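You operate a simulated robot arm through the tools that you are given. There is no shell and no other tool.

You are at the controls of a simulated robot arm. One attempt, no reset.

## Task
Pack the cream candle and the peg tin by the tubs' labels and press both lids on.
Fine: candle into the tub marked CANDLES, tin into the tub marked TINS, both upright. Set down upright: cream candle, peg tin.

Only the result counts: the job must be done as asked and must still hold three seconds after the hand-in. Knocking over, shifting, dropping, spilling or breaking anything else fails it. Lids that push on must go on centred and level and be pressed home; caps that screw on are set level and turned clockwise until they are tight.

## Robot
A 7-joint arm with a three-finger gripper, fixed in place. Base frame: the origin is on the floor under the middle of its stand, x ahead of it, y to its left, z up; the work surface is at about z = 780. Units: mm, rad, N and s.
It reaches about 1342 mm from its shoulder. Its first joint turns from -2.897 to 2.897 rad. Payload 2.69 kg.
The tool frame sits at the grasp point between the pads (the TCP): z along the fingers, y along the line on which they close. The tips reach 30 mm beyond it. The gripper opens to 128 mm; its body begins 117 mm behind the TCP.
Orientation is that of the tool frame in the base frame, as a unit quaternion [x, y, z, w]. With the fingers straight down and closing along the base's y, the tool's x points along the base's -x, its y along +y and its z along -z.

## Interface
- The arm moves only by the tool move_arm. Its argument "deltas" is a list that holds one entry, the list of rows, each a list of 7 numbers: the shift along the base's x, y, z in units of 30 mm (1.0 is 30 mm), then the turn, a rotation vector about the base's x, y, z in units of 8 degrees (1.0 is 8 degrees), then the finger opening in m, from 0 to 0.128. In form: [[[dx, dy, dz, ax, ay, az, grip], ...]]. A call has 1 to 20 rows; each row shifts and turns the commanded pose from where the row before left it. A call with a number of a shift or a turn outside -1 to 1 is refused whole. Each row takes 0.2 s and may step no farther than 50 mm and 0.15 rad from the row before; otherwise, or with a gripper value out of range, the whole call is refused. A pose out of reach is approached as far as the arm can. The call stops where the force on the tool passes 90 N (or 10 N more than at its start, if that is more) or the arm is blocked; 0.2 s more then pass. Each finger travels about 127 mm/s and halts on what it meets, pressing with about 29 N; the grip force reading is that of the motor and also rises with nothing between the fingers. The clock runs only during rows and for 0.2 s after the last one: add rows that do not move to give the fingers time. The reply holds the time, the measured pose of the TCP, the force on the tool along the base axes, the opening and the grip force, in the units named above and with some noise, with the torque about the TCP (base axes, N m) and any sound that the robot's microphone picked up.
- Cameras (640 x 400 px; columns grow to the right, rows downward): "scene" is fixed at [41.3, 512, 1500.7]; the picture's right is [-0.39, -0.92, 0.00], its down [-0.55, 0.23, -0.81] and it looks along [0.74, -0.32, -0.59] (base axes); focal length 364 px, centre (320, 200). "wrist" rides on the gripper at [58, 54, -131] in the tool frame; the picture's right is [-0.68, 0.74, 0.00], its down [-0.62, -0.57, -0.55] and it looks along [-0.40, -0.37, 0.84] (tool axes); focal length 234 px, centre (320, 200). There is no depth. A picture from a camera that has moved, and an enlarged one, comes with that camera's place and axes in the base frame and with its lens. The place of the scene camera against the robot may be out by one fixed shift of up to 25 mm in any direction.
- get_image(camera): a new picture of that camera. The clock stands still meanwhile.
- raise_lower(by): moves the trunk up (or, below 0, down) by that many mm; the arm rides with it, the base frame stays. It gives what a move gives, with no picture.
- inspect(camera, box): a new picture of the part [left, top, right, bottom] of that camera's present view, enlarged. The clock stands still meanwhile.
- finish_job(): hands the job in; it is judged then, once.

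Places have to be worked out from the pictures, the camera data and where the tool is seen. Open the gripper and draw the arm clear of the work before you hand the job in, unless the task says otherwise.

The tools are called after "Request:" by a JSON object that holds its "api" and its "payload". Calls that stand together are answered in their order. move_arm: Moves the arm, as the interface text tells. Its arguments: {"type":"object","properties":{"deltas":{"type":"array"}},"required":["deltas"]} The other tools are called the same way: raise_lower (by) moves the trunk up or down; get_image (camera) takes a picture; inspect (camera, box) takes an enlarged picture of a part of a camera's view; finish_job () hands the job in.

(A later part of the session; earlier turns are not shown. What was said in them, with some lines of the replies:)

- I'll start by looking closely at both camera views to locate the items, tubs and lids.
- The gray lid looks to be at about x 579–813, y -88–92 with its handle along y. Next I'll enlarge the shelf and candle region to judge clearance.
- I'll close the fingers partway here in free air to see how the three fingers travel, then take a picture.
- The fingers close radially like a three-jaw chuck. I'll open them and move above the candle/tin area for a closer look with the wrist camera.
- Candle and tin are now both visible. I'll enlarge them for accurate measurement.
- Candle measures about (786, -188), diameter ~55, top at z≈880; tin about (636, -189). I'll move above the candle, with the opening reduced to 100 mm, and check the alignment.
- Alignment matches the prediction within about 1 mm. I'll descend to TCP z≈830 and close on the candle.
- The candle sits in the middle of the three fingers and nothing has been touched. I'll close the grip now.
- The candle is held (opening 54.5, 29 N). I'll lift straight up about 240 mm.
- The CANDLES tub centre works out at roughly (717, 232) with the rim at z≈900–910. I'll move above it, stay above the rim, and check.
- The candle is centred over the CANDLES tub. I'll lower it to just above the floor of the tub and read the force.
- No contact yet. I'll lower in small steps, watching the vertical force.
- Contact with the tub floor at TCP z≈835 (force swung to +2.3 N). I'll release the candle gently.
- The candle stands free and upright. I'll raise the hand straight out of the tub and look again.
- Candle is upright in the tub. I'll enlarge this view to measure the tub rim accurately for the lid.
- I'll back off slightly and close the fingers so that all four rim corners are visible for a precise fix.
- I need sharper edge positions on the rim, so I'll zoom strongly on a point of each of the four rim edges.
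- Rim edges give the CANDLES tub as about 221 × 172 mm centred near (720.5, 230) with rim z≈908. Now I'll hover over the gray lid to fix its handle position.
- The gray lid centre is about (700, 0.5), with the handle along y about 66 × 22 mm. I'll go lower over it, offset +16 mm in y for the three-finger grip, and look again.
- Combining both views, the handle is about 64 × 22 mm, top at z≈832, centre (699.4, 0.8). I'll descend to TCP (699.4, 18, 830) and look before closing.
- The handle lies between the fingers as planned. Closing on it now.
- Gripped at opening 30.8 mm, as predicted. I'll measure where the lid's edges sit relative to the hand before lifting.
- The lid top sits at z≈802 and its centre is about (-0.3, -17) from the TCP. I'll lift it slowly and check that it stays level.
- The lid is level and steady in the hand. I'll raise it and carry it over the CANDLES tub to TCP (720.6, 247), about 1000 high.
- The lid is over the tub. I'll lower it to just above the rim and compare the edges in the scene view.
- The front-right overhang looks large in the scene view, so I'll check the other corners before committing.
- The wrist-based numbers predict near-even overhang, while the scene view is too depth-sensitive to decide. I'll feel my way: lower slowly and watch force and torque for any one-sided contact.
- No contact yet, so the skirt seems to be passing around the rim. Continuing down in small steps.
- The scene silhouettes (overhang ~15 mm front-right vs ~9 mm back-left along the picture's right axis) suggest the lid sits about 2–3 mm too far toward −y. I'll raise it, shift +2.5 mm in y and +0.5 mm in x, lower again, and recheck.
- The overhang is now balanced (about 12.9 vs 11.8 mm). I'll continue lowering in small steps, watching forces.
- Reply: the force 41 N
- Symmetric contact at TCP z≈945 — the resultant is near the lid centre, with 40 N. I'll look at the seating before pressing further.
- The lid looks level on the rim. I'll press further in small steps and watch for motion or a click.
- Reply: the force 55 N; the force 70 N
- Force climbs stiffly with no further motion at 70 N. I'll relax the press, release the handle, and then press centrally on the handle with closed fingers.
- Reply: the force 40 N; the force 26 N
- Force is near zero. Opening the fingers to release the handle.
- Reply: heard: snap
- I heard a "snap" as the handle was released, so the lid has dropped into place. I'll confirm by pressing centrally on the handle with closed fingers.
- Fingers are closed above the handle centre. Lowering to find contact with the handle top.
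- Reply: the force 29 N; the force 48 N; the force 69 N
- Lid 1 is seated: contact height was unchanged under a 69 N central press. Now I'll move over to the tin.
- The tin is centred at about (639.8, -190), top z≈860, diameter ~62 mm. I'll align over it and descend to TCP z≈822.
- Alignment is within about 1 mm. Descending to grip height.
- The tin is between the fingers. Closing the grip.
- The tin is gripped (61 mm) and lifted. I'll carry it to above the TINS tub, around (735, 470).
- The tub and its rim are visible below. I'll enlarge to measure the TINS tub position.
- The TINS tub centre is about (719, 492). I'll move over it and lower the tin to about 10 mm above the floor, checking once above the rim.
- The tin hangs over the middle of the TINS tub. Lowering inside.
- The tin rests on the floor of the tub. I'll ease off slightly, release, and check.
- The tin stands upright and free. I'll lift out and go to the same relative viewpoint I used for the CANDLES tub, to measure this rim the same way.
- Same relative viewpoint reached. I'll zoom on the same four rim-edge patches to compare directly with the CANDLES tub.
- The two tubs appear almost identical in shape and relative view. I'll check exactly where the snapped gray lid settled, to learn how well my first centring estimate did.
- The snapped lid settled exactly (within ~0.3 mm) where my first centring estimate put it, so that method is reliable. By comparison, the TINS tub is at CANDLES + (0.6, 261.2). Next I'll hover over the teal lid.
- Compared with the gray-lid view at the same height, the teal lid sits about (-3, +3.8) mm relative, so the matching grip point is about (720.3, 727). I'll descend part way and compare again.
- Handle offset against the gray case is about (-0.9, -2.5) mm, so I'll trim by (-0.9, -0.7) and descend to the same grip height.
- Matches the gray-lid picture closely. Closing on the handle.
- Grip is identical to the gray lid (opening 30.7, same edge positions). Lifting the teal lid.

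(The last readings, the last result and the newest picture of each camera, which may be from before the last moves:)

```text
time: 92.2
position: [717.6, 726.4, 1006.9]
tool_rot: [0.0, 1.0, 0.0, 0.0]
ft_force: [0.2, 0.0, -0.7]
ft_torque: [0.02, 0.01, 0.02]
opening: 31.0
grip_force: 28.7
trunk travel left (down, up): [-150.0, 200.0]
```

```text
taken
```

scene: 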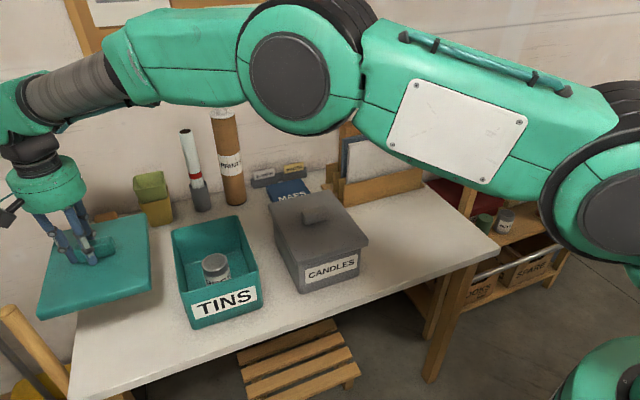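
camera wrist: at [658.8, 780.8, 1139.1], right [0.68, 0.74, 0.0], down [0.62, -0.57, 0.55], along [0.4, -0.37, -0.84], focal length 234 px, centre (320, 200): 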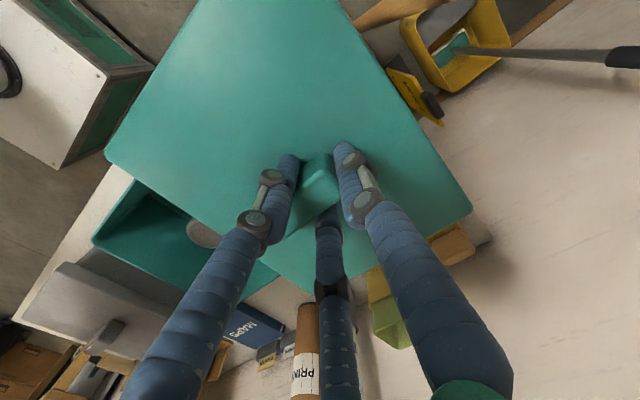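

Lid lifted level. Carrying it over the TINS tub.

Request:
{"api": "move_arm", "payload": {"deltas": [[[0.01, -0.5, 0, 0, 0, 0, 0.0], [0.01, -0.9, 0, 0, 0, 0, 0.0], [0.01, -0.95, 0, 0, 0, 0, 0.0], [0.01, -0.95, 0, 0, 0, 0, 0.0], [0.01, -0.95, 0, 0, 0, 0, 0.0], [0.01, -0.95, 0, 0, 0, 0, 0.0], [0.01, -0.95, 0, 0, 0, 0, 0.0], [0.005, -0.75, 0, 0, 0, 0, 0.0], [0, -0.405, 0, 0, 0, 0, 0.0], [0, 0, 0, 0, 0, 0, 0.0], [0, 0, 0, 0, 0, 0, 0.0]]]}}

Request:
{"api": "move_arm", "payload": {"deltas": [[[0, 0, -0.3, 0, 0, 0, 0.0], [0, 0, 0, 0, 0, 0, 0.0]]]}}

Request:
{"api": "move_arm", "payload": {"deltas": [[[0, 0, -0.3, 0, 0, 0, 0.0], [0, 0, 0, 0, 0, 0, 0.0]]]}}

Request:
{"api": "move_arm", "payload": {"deltas": [[[0, 0, -0.3, 0, 0, 0, 0.0], [0, 0, 0, 0, 0, 0, 0.0]]]}}

Request:
{"api": "move_arm", "payload": {"deltas": [[[0, 0, -0.3, 0, 0, 0, 0.0], [0, 0, 0, 0, 0, 0, 0.0]]]}}

Request:
{"api": "inspect", "payload": {"camera": "scene", "box": [140, 170, 300, 330]}}

Request:
{"api": "get_image", "payload": {"camera": "wrist"}}

```text
time: 94.6
position: [722.1, 507.6, 1007.2]
tool_rot: [0.001, 1.0, 0.0, 0.001]
ft_force: [0.1, 0.2, -1.2]
ft_torque: [0.0, -0.02, -0.01]
opening: 30.9
grip_force: 28.8
trunk travel left (down, up): [-150.0, 200.0]
```

```text
time: 95.2
position: [720.7, 507.9, 998.0]
tool_rot: [0.0, 1.0, 0.0, 0.001]
ft_force: [-0.5, 0.7, -0.7]
ft_torque: [0.01, 0.04, 0.0]
opening: 30.8
grip_force: 29.3
trunk travel left (down, up): [-150.0, 200.0]
```

```text
time: 95.8
position: [721.3, 506.4, 988.4]
tool_rot: [0.001, 1.0, 0.001, 0.0]
ft_force: [-0.4, 0.7, -0.6]
ft_torque: [0.05, 0.01, -0.01]
opening: 30.7
grip_force: 29.3
trunk travel left (down, up): [-150.0, 200.0]
```

```text
time: 96.4
position: [721.3, 508.0, 980.6]
tool_rot: [0.0, 1.0, 0.0, 0.0]
ft_force: [0.6, 0.0, -0.9]
ft_torque: [0.03, 0.05, 0.01]
opening: 30.6
grip_force: 28.9
trunk travel left (down, up): [-150.0, 200.0]
```

```text
time: 97.0
position: [720.5, 506.8, 972.5]
tool_rot: [0.0, 1.0, 0.001, 0.0]
ft_force: [0.5, -0.1, -0.9]
ft_torque: [0.01, 0.01, -0.03]
opening: 30.5
grip_force: 28.4
trunk travel left (down, up): [-150.0, 200.0]
```

```text
2.50 times, centred on (220, 250) of scene
camera zoom: at [41.3, 512.0, 1500.7], right [-0.39, -0.92, 0.0], down [-0.55, 0.23, -0.81], along [0.74, -0.32, -0.59], focal length 911 px, centre (570, 75)
```

zoom: 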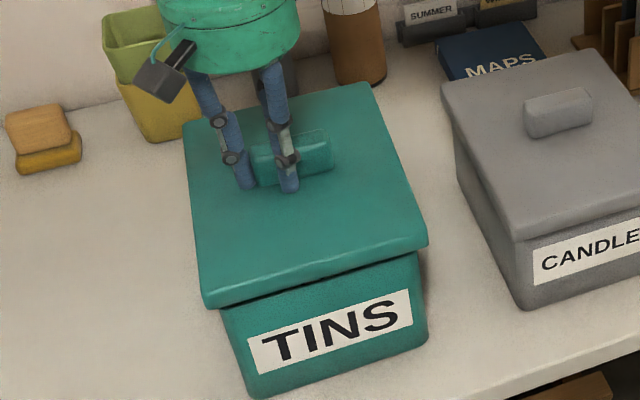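

```text
taken
camera wrist: at [661.1, 561.8, 1103.9], right [0.68, 0.74, 0.0], down [0.62, -0.57, 0.55], along [0.4, -0.37, -0.84], focal length 234 px, centre (320, 200)
```

wrist: 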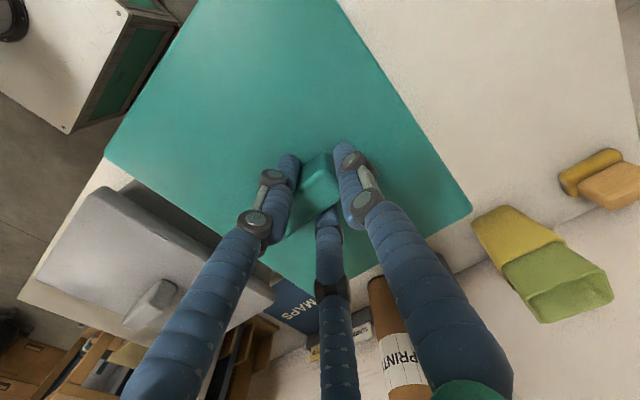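

I'll enlarge the lid and tub corners in the scene view to verify centring before lowering further.

Request:
{"api": "inspect", "payload": {"camera": "scene", "box": [160, 270, 208, 300]}}

Request:
{"api": "inspect", "payload": {"camera": "scene", "box": [235, 255, 283, 285]}}

```text
13.33 times, centred on (184, 285) of scene
camera zoom: at [41.3, 512.0, 1500.7], right [-0.39, -0.92, 0.0], down [-0.55, 0.23, -0.81], along [0.74, -0.32, -0.59], focal length 4860 px, centre (2133, -933)
```

zoom: 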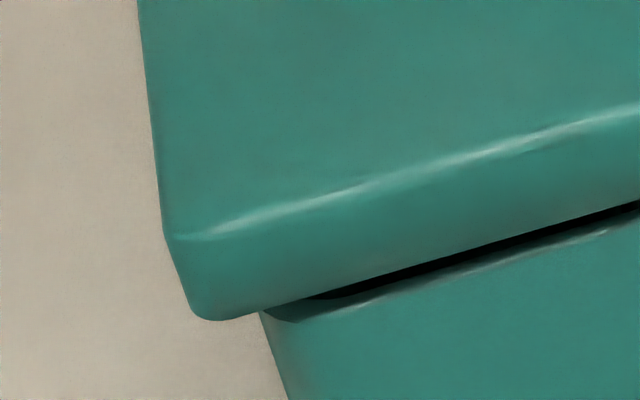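

```text
13.33 times, centred on (259, 270) of scene
camera zoom: at [41.3, 512.0, 1500.7], right [-0.39, -0.92, 0.0], down [-0.55, 0.23, -0.81], along [0.74, -0.32, -0.59], focal length 4860 px, centre (1133, -733)
```

zoom: 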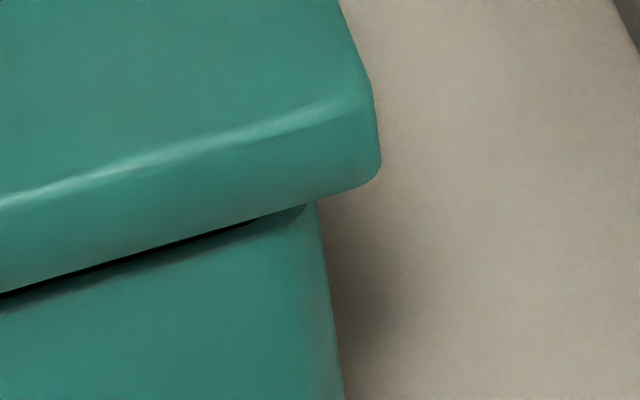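

Both sides show similar overhang, so the lid is centred within about 1 mm. I'll trim x by -1.2 mm and lower in steps, watching the force.

Request:
{"api": "move_arm", "payload": {"deltas": [[[-0.04, 0.01, -0.2, 0, 0, 0, 0.0], [0, 0, -0.2, 0, 0, 0, 0.0], [0, 0, 0, 0, 0, 0, 0.0]]]}}

Request:
{"api": "move_arm", "payload": {"deltas": [[[0, 0, -0.1, 0, 0, 0, 0.0], [0, 0, 0, 0, 0, 0, 0.0]]]}}

Request:
{"api": "move_arm", "payload": {"deltas": [[[0, 0, -0.1, 0, 0, 0, 0.0], [0, 0, 0, 0, 0, 0, 0.0]]]}}

Request:
{"api": "move_arm", "payload": {"deltas": [[[0, 0, -0.08, 0, 0, 0, 0.0], [0, 0, 0, 0, 0, 0, 0.0]]]}}

```text
time: 97.8
position: [719.2, 508.1, 961.1]
tool_rot: [0.0, 1.0, 0.0, 0.0]
ft_force: [-0.2, -0.2, -1.3]
ft_torque: [0.0, -0.01, 0.01]
opening: 30.8
grip_force: 28.9
trunk travel left (down, up): [-150.0, 200.0]
```

```text
time: 98.4
position: [719.2, 506.5, 956.9]
tool_rot: [0.001, 1.0, 0.0, 0.001]
ft_force: [-0.5, 0.2, -1.2]
ft_torque: [0.02, -0.01, -0.01]
opening: 30.8
grip_force: 28.9
trunk travel left (down, up): [-150.0, 200.0]
```

```text
time: 99.0
position: [720.2, 508.2, 954.9]
tool_rot: [0.0, 1.0, 0.0, 0.0]
ft_force: [0.4, 0.6, -1.2]
ft_torque: [-0.02, 0.02, 0.0]
opening: 31.0
grip_force: 29.4
trunk travel left (down, up): [-150.0, 200.0]
```

```text
time: 99.6
position: [720.3, 507.4, 950.8]
tool_rot: [0.0, 1.0, 0.0, 0.001]
ft_force: [-0.3, 0.1, -1.7]
ft_torque: [0.01, -0.03, -0.01]
opening: 30.6
grip_force: 28.8
trunk travel left (down, up): [-150.0, 200.0]
```

Still free, with the measured pose right at target (720, 507.5). Continuing down in 1.5–2 mm steps.

Request:
{"api": "move_arm", "payload": {"deltas": [[[0, 0, -0.06, 0, 0, 0, 0.0], [0, 0, 0, 0, 0, 0, 0.0]]]}}

Request:
{"api": "move_arm", "payload": {"deltas": [[[0, 0, -0.06, 0, 0, 0, 0.0], [0, 0, 0, 0, 0, 0, 0.0]]]}}

Request:
{"api": "move_arm", "payload": {"deltas": [[[0, 0, -0.05, 0, 0, 0, 0.0], [0, 0, 0, 0, 0, 0, 0.0]]]}}

```text
time: 100.2
position: [718.9, 506.3, 950.4]
tool_rot: [0.0, 1.0, 0.0, 0.0]
ft_force: [0.0, 0.4, -0.5]
ft_torque: [-0.01, -0.02, 0.0]
opening: 30.9
grip_force: 29.1
trunk travel left (down, up): [-150.0, 200.0]
```

```text
time: 100.8
position: [719.0, 506.8, 948.3]
tool_rot: [0.001, 1.0, 0.0, 0.0]
ft_force: [0.8, -0.6, -0.6]
ft_torque: [0.02, -0.01, -0.02]
opening: 30.9
grip_force: 28.9
trunk travel left (down, up): [-150.0, 200.0]
```

```text
time: 101.4
position: [719.7, 507.7, 946.5]
tool_rot: [0.0, 1.0, 0.0, 0.001]
ft_force: [0.6, -0.1, -1.3]
ft_torque: [-0.02, 0.0, -0.02]
opening: 30.9
grip_force: 28.6
trunk travel left (down, up): [-150.0, 200.0]
```

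Request:
{"api": "move_arm", "payload": {"deltas": [[[0, 0, -0.04, 0, 0, 0, 0.0], [0, 0, 0, 0, 0, 0, 0.0]]]}}

Request:
{"api": "move_arm", "payload": {"deltas": [[[0, 0, -0.04, 0, 0, 0, 0.0], [0, 0, 0, 0, 0, 0, 0.0]]]}}

```text
time: 102.0
position: [718.8, 507.6, 945.7]
tool_rot: [0.0, 1.0, -0.001, -0.001]
ft_force: [0.0, -0.1, 1.5]
ft_torque: [0.0, 0.01, -0.01]
opening: 31.0
grip_force: 29.2
trunk travel left (down, up): [-150.0, 200.0]
```

```text
time: 102.6
position: [720.5, 507.4, 946.1]
tool_rot: [0.0, 1.0, 0.001, 0.001]
ft_force: [-2.3, -1.1, 14.0]
ft_torque: [-0.16, 0.15, -0.06]
opening: 30.9
grip_force: 29.4
trunk travel left (down, up): [-150.0, 200.0]
```

Contact at TCP z≈945.5, the same height as the gray lid. I'll press moderately, then relax, release and press centrally.

Request:
{"api": "move_arm", "payload": {"deltas": [[[0, 0, -0.05, 0, 0, 0, 0.0], [0, 0, 0, 0, 0, 0, 0.0]]]}}

Request:
{"api": "move_arm", "payload": {"deltas": [[[0, 0, 0.05, 0, 0, 0, 0.0], [0, 0, 0, 0, 0, 0, 0.0]]]}}

Request:
{"api": "move_arm", "payload": {"deltas": [[[0, 0, 0.04, 0, 0, 0, 0.0], [0, 0, 0, 0, 0, 0, 0.0]]]}}

```text
time: 103.2
position: [718.7, 507.4, 946.8]
tool_rot: [0.0, 1.0, 0.001, 0.002]
ft_force: [-0.8, -0.7, 26.8]
ft_torque: [-0.32, 0.1, -0.02]
opening: 30.8
grip_force: 29.1
trunk travel left (down, up): [-150.0, 200.0]
```

```text
time: 103.8
position: [720.3, 508.1, 945.0]
tool_rot: [0.001, 1.0, 0.001, 0.001]
ft_force: [7.1, 1.9, 21.1]
ft_torque: [-0.08, -0.25, 0.11]
opening: 30.7
grip_force: 29.2
trunk travel left (down, up): [-150.0, 200.0]
```

```text
time: 104.4
position: [718.8, 508.0, 946.0]
tool_rot: [0.001, 1.0, 0.0, 0.0]
ft_force: [6.3, 3.2, 14.3]
ft_torque: [0.0, -0.17, 0.05]
opening: 30.7
grip_force: 29.1
trunk travel left (down, up): [-150.0, 200.0]
```

Request:
{"api": "move_arm", "payload": {"deltas": [[[0, 0, 0.03, 0, 0, 0, 0.0], [0, 0, 0, 0, 0, 0, 0.0]]]}}

```text
time: 105.0
position: [718.8, 506.9, 945.2]
tool_rot: [0.0, 1.0, -0.002, -0.001]
ft_force: [0.3, 3.7, 7.3]
ft_torque: [0.16, -0.06, 0.06]
opening: 30.8
grip_force: 29.4
trunk travel left (down, up): [-150.0, 200.0]
```

Nearly unloaded. I'll ease up a touch more and open the fingers.

Request:
{"api": "move_arm", "payload": {"deltas": [[[0, 0, 0.02, 0, 0, 0, 0.0], [0, 0, 0, 0, 0, 0, 0.045], [0, 0, 0, 0, 0, 0, 0.07], [0, 0, 0, 0, 0, 0, 0.09], [0, 0, 0, 0, 0, 0, 0.09]]]}}

Request:
{"api": "move_arm", "payload": {"deltas": [[[0, 0, 0.5, 0, 0, 0, 0.09], [0, 0, 1, 0, 0, 0, 0.09], [0, 0, 1, 0, 0, 0, 0.09], [0, 0, 1, 0, 0, 0, 0.09], [0, 0, 0, 0, 0, 0, 0.09], [0, 0, 0, 0, 0, 0, 0.128]]]}}

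Request:
{"api": "get_image", "payload": {"camera": "wrist"}}

Request:
{"api": "inspect", "payload": {"camera": "scene", "box": [140, 170, 300, 330]}}

```text
time: 106.2
position: [719.4, 507.3, 945.9]
tool_rot: [-0.001, 1.0, 0.0, 0.0]
ft_force: [0.3, 0.2, 0.1]
ft_torque: [-0.01, 0.02, 0.0]
opening: 90.0
grip_force: 0.0
trunk travel left (down, up): [-150.0, 200.0]
heard: snap
```

```text
time: 107.6
position: [717.3, 507.1, 1051.6]
tool_rot: [0.001, 1.0, 0.0, -0.001]
ft_force: [-0.1, -0.3, -0.4]
ft_torque: [0.0, 0.0, 0.03]
opening: 127.9
grip_force: 0.2
trunk travel left (down, up): [-150.0, 200.0]
```

```text
taken
camera wrist: at [659.6, 561.8, 1184.0], right [0.68, 0.74, 0.0], down [0.62, -0.57, 0.55], along [0.4, -0.37, -0.84], focal length 234 px, centre (320, 200)
```

wrist: 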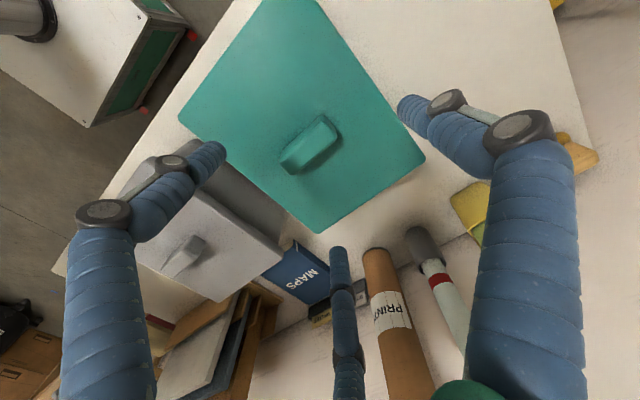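

```text
2.50 times, centred on (220, 250) of scene
camera zoom: at [41.3, 512.0, 1500.7], right [-0.39, -0.92, 0.0], down [-0.55, 0.23, -0.81], along [0.74, -0.32, -0.59], focal length 911 px, centre (570, 75)
```

zoom: 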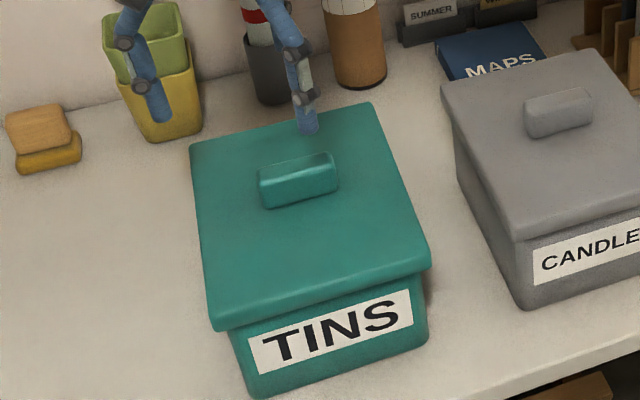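

Snap heard again. I'll press centrally on the teal handle with closed fingers, as I did for the gray one.

Request:
{"api": "move_arm", "payload": {"deltas": [[[0.02, -0.19, -0.4, 0, 0, 0, 0.08], [0, -0.19, -0.4, 0, 0, 0, 0.05], [0, -0.19, -0.5, 0, 0, 0, 0.02], [0, 0, -0.4, 0, 0, 0, 0.0], [0, 0, 0, 0, 0, 0, 0.0], [0, 0, 0, 0, 0, 0, 0.0]]]}}

Request:
{"api": "get_image", "payload": {"camera": "wrist"}}

```text
time: 109.0
position: [719.2, 491.1, 1001.7]
tool_rot: [-0.001, 1.0, -0.001, 0.0]
ft_force: [0.4, 0.3, -0.5]
ft_torque: [0.01, 0.0, 0.0]
opening: 2.4
grip_force: 29.2
trunk travel left (down, up): [-150.0, 200.0]
```

```text
taken
camera wrist: at [661.1, 545.0, 1133.3], right [0.68, 0.74, 0.0], down [0.62, -0.57, 0.55], along [0.4, -0.37, -0.84], focal length 234 px, centre (320, 200)
```

wrist: 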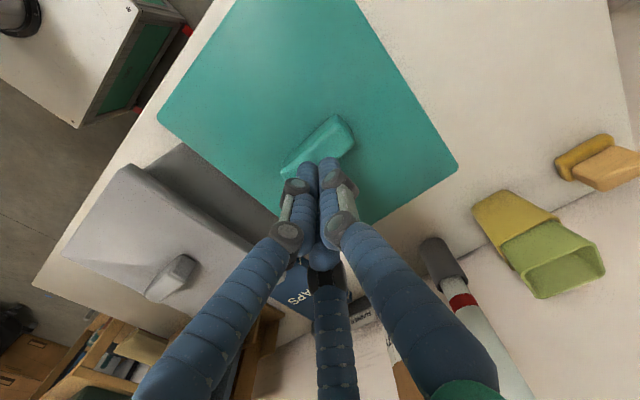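

Request:
{"api": "move_arm", "payload": {"deltas": [[[0, 0, -0.3, 0, 0, 0, 0.0], [0, 0, -0.25, 0, 0, 0, 0.0], [0, 0, -0.1, 0, 0, 0, 0.0], [0, 0, 0, 0, 0, 0, 0.0]]]}}

Request:
{"api": "move_arm", "payload": {"deltas": [[[0, 0, -0.1, 0, 0, 0, 0.0], [0, 0, 0, 0, 0, 0, 0.0]]]}}

```text
time: 110.0
position: [719.1, 489.0, 980.7]
tool_rot: [-0.001, 1.0, 0.0, 0.0]
ft_force: [-1.3, 0.7, -0.1]
ft_torque: [-0.02, 0.01, 0.01]
opening: 2.3
grip_force: 29.1
trunk travel left (down, up): [-150.0, 200.0]
```

```text
time: 110.6
position: [720.4, 490.0, 978.0]
tool_rot: [0.0, 1.0, 0.0, 0.0]
ft_force: [-0.4, 0.1, 2.0]
ft_torque: [0.02, 0.02, -0.03]
opening: 5.9
grip_force: 28.7
trunk travel left (down, up): [-150.0, 200.0]
```

Contact with the handle top at about the same height (978) as the gray lid. Pressing in steps.

Request:
{"api": "move_arm", "payload": {"deltas": [[[0, 0, -0.07, 0, 0, 0, 0.0], [0, 0, 0, 0, 0, 0, 0.0]]]}}

Request:
{"api": "move_arm", "payload": {"deltas": [[[0, 0, -0.06, 0, 0, 0, 0.0], [0, 0, 0, 0, 0, 0, 0.0]]]}}

Request:
{"api": "move_arm", "payload": {"deltas": [[[0, 0, -0.05, 0, 0, 0, 0.0], [0, 0, 0, 0, 0, 0, 0.0]]]}}

```text
time: 111.2
position: [719.9, 490.0, 978.9]
tool_rot: [0.0, 1.0, 0.001, 0.001]
ft_force: [-6.0, -3.6, 17.8]
ft_torque: [-0.13, 0.2, 0.02]
opening: 6.2
grip_force: 28.6
trunk travel left (down, up): [-150.0, 200.0]
```

```text
time: 111.8
position: [720.0, 490.0, 978.4]
tool_rot: [0.001, 1.0, 0.002, 0.002]
ft_force: [-1.2, -5.1, 32.6]
ft_torque: [-0.19, 0.12, 0.01]
opening: 6.1
grip_force: 29.1
trunk travel left (down, up): [-150.0, 200.0]
```

```text
time: 112.4
position: [719.3, 489.3, 977.9]
tool_rot: [0.0, 1.0, 0.002, 0.003]
ft_force: [-1.6, -6.1, 52.8]
ft_torque: [-0.21, 0.23, 0.02]
opening: 6.0
grip_force: 29.2
trunk travel left (down, up): [-150.0, 200.0]
```

Request:
{"api": "move_arm", "payload": {"deltas": [[[0, 0, -0.05, 0, 0, 0, 0.0], [0, 0, 0, 0, 0, 0, 0.0]]]}}

Request:
{"api": "move_arm", "payload": {"deltas": [[[0, 0, 0.1, 0, 0, 0, 0.0], [0, 0, 0.1, 0, 0, 0, 0.0], [0, 0, 0.3, 0, 0, 0, 0.0], [0, 0, 0.8, 0, 0, 0, 0.0], [0, 0, 1, 0, 0, 0, 0.0], [0, 0, 1, 0, 0, 0, 0.03], [0, 0, 1, 0, 0, 0, 0.06], [0, 0, 0, 0, 0, 0, 0.09]]]}}

Request:
{"api": "get_image", "payload": {"camera": "scene"}}

Request:
{"api": "inspect", "payload": {"camera": "scene", "box": [140, 170, 380, 330]}}

Request:
{"api": "get_image", "payload": {"camera": "wrist"}}

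```text
time: 113.0
position: [719.1, 490.4, 978.4]
tool_rot: [0.001, 1.0, 0.002, 0.003]
ft_force: [4.2, -9.7, 66.3]
ft_torque: [-0.36, 0.17, 0.05]
opening: 6.0
grip_force: 28.9
trunk travel left (down, up): [-150.0, 200.0]
```

```text
time: 114.8
position: [720.9, 490.7, 1100.5]
tool_rot: [0.0, 1.0, 0.0, 0.0]
ft_force: [0.2, -0.1, 0.1]
ft_torque: [0.03, -0.01, 0.03]
opening: 89.9
grip_force: 0.1
trunk travel left (down, up): [-150.0, 200.0]
```

```text
taken
```

scene: 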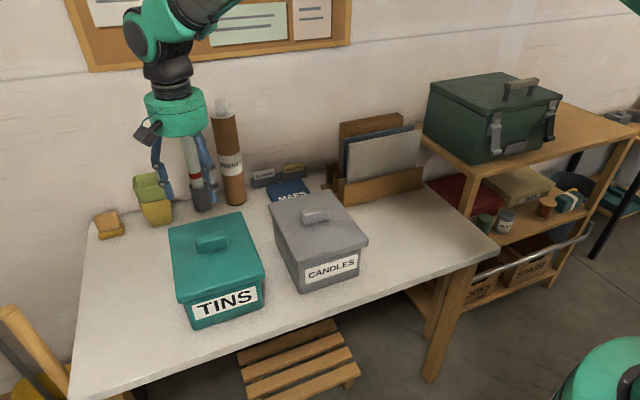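

```text
2.50 times, centred on (260, 250) of scene
camera zoom: at [41.3, 512.0, 1500.7], right [-0.39, -0.92, 0.0], down [-0.55, 0.23, -0.81], along [0.74, -0.32, -0.59], focal length 911 px, centre (470, 75)
```

zoom: 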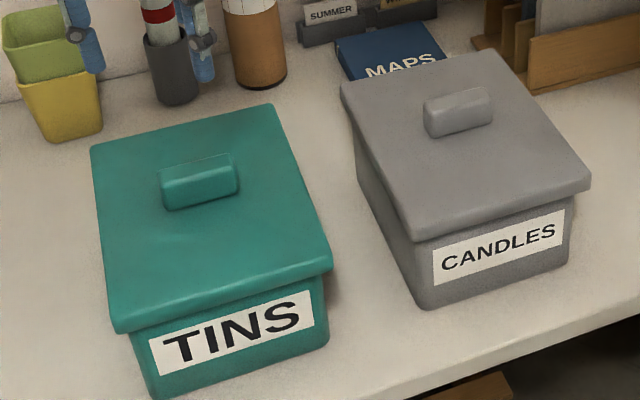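

```text
taken
camera wrist: at [661.3, 545.5, 1232.6], right [0.68, 0.74, 0.0], down [0.62, -0.57, 0.55], along [0.4, -0.37, -0.84], focal length 234 px, centre (320, 200)
```

wrist: 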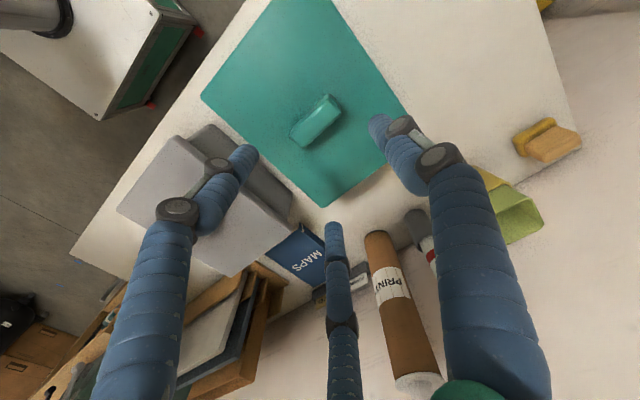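

Both lids are on, level and centred, and nothing else appears disturbed. I'll open fully and draw the arm back to its starting position, clear of the work.

Request:
{"api": "move_arm", "payload": {"deltas": [[[0, 0, 0.8, 0, 0, 0, 0.128], [0, 0, 0.8, 0, 0, 0, 0.128], [-0.1, -0.9, 0.1, 0, 0, 0, 0.128], [-0.1, -1, 0, 0, 0, 0, 0.128], [-0.1, -1, 0, 0, 0, 0, 0.128], [-0.1, -1, 0, 0, 0, 0, 0.128], [-0.1, -1, 0, 0, 0, 0, 0.128], [-0.1, -1, 0, 0, 0, 0, 0.128], [-0.1, -1, 0, 0, 0, 0, 0.128], [-0.1, -1, 0, 0, 0, 0, 0.128], [-0.1, -1, 0, 0, 0, 0, 0.128], [-0.1, -1, 0, 0, 0, 0, 0.128], [-0.1, -1, 0, 0, 0, 0, 0.128], [-0.1, -1, 0, 0, 0, 0, 0.128], [-0.1, -1, 0, 0, 0, 0, 0.128], [-0.1, -0.6, 0, 0, 0, 0, 0.128], [0, 0, 0, 0, 0, 0, 0.128]]]}}

Request:
{"api": "get_image", "payload": {"camera": "scene"}}

Request:
{"api": "inspect", "payload": {"camera": "scene", "box": [150, 170, 390, 330]}}

Request:
{"api": "get_image", "payload": {"camera": "wrist"}}

```text
time: 118.4
position: [676.5, 84.0, 1150.4]
tool_rot: [0.0, 1.0, 0.0, 0.0]
ft_force: [-0.2, -0.1, -0.1]
ft_torque: [0.0, 0.05, -0.02]
opening: 127.9
grip_force: 0.0
trunk travel left (down, up): [-150.0, 200.0]
```

```text
taken
```

scene: 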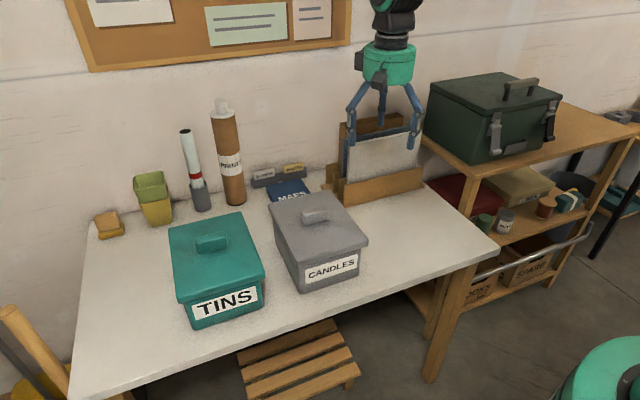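

```text
2.50 times, centred on (270, 250) of scene
camera zoom: at [41.3, 512.0, 1500.7], right [-0.39, -0.92, 0.0], down [-0.55, 0.23, -0.81], along [0.74, -0.32, -0.59], focal length 911 px, centre (445, 75)
```

zoom: 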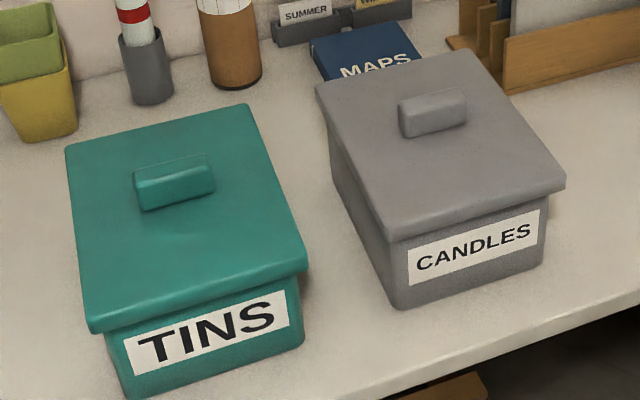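

```text
taken
camera wrist: at [617.9, 139.4, 1282.6], right [0.68, 0.74, 0.0], down [0.62, -0.57, 0.55], along [0.4, -0.37, -0.84], focal length 234 px, centre (320, 200)
```

wrist: 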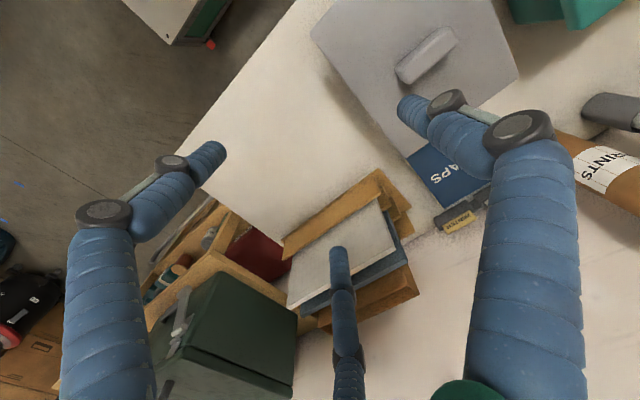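

The candle is in the CANDLES tub and the tin in the TINS tub. Both lids snapped on and are level and centred, the other objects look undisturbed, and the gripper is open and clear. Handing in.

Request:
{"api": "finish_job", "payload": {}}

```text
The job is handed in.
```

The job is handed in. The cream candle is in the CANDLES tub and the peg tin is in the TINS tub. I set both down upright.

- **Lids:** both sit level and centred. Each gave an audible snap as I released its handle. I then pressed each one centrally at about 66–69 N, and neither moved any further down.
- **Contents:** I could not see inside once the lids were on. The last views before closing showed both items standing upright.
- **Surroundings:** in the final scene picture the other objects look as they did at the start. The CANDLES tub may have moved by about 1 mm while I pressed its lid.
- **Arm:** the gripper is open and the arm is back near its starting position, clear of the work.
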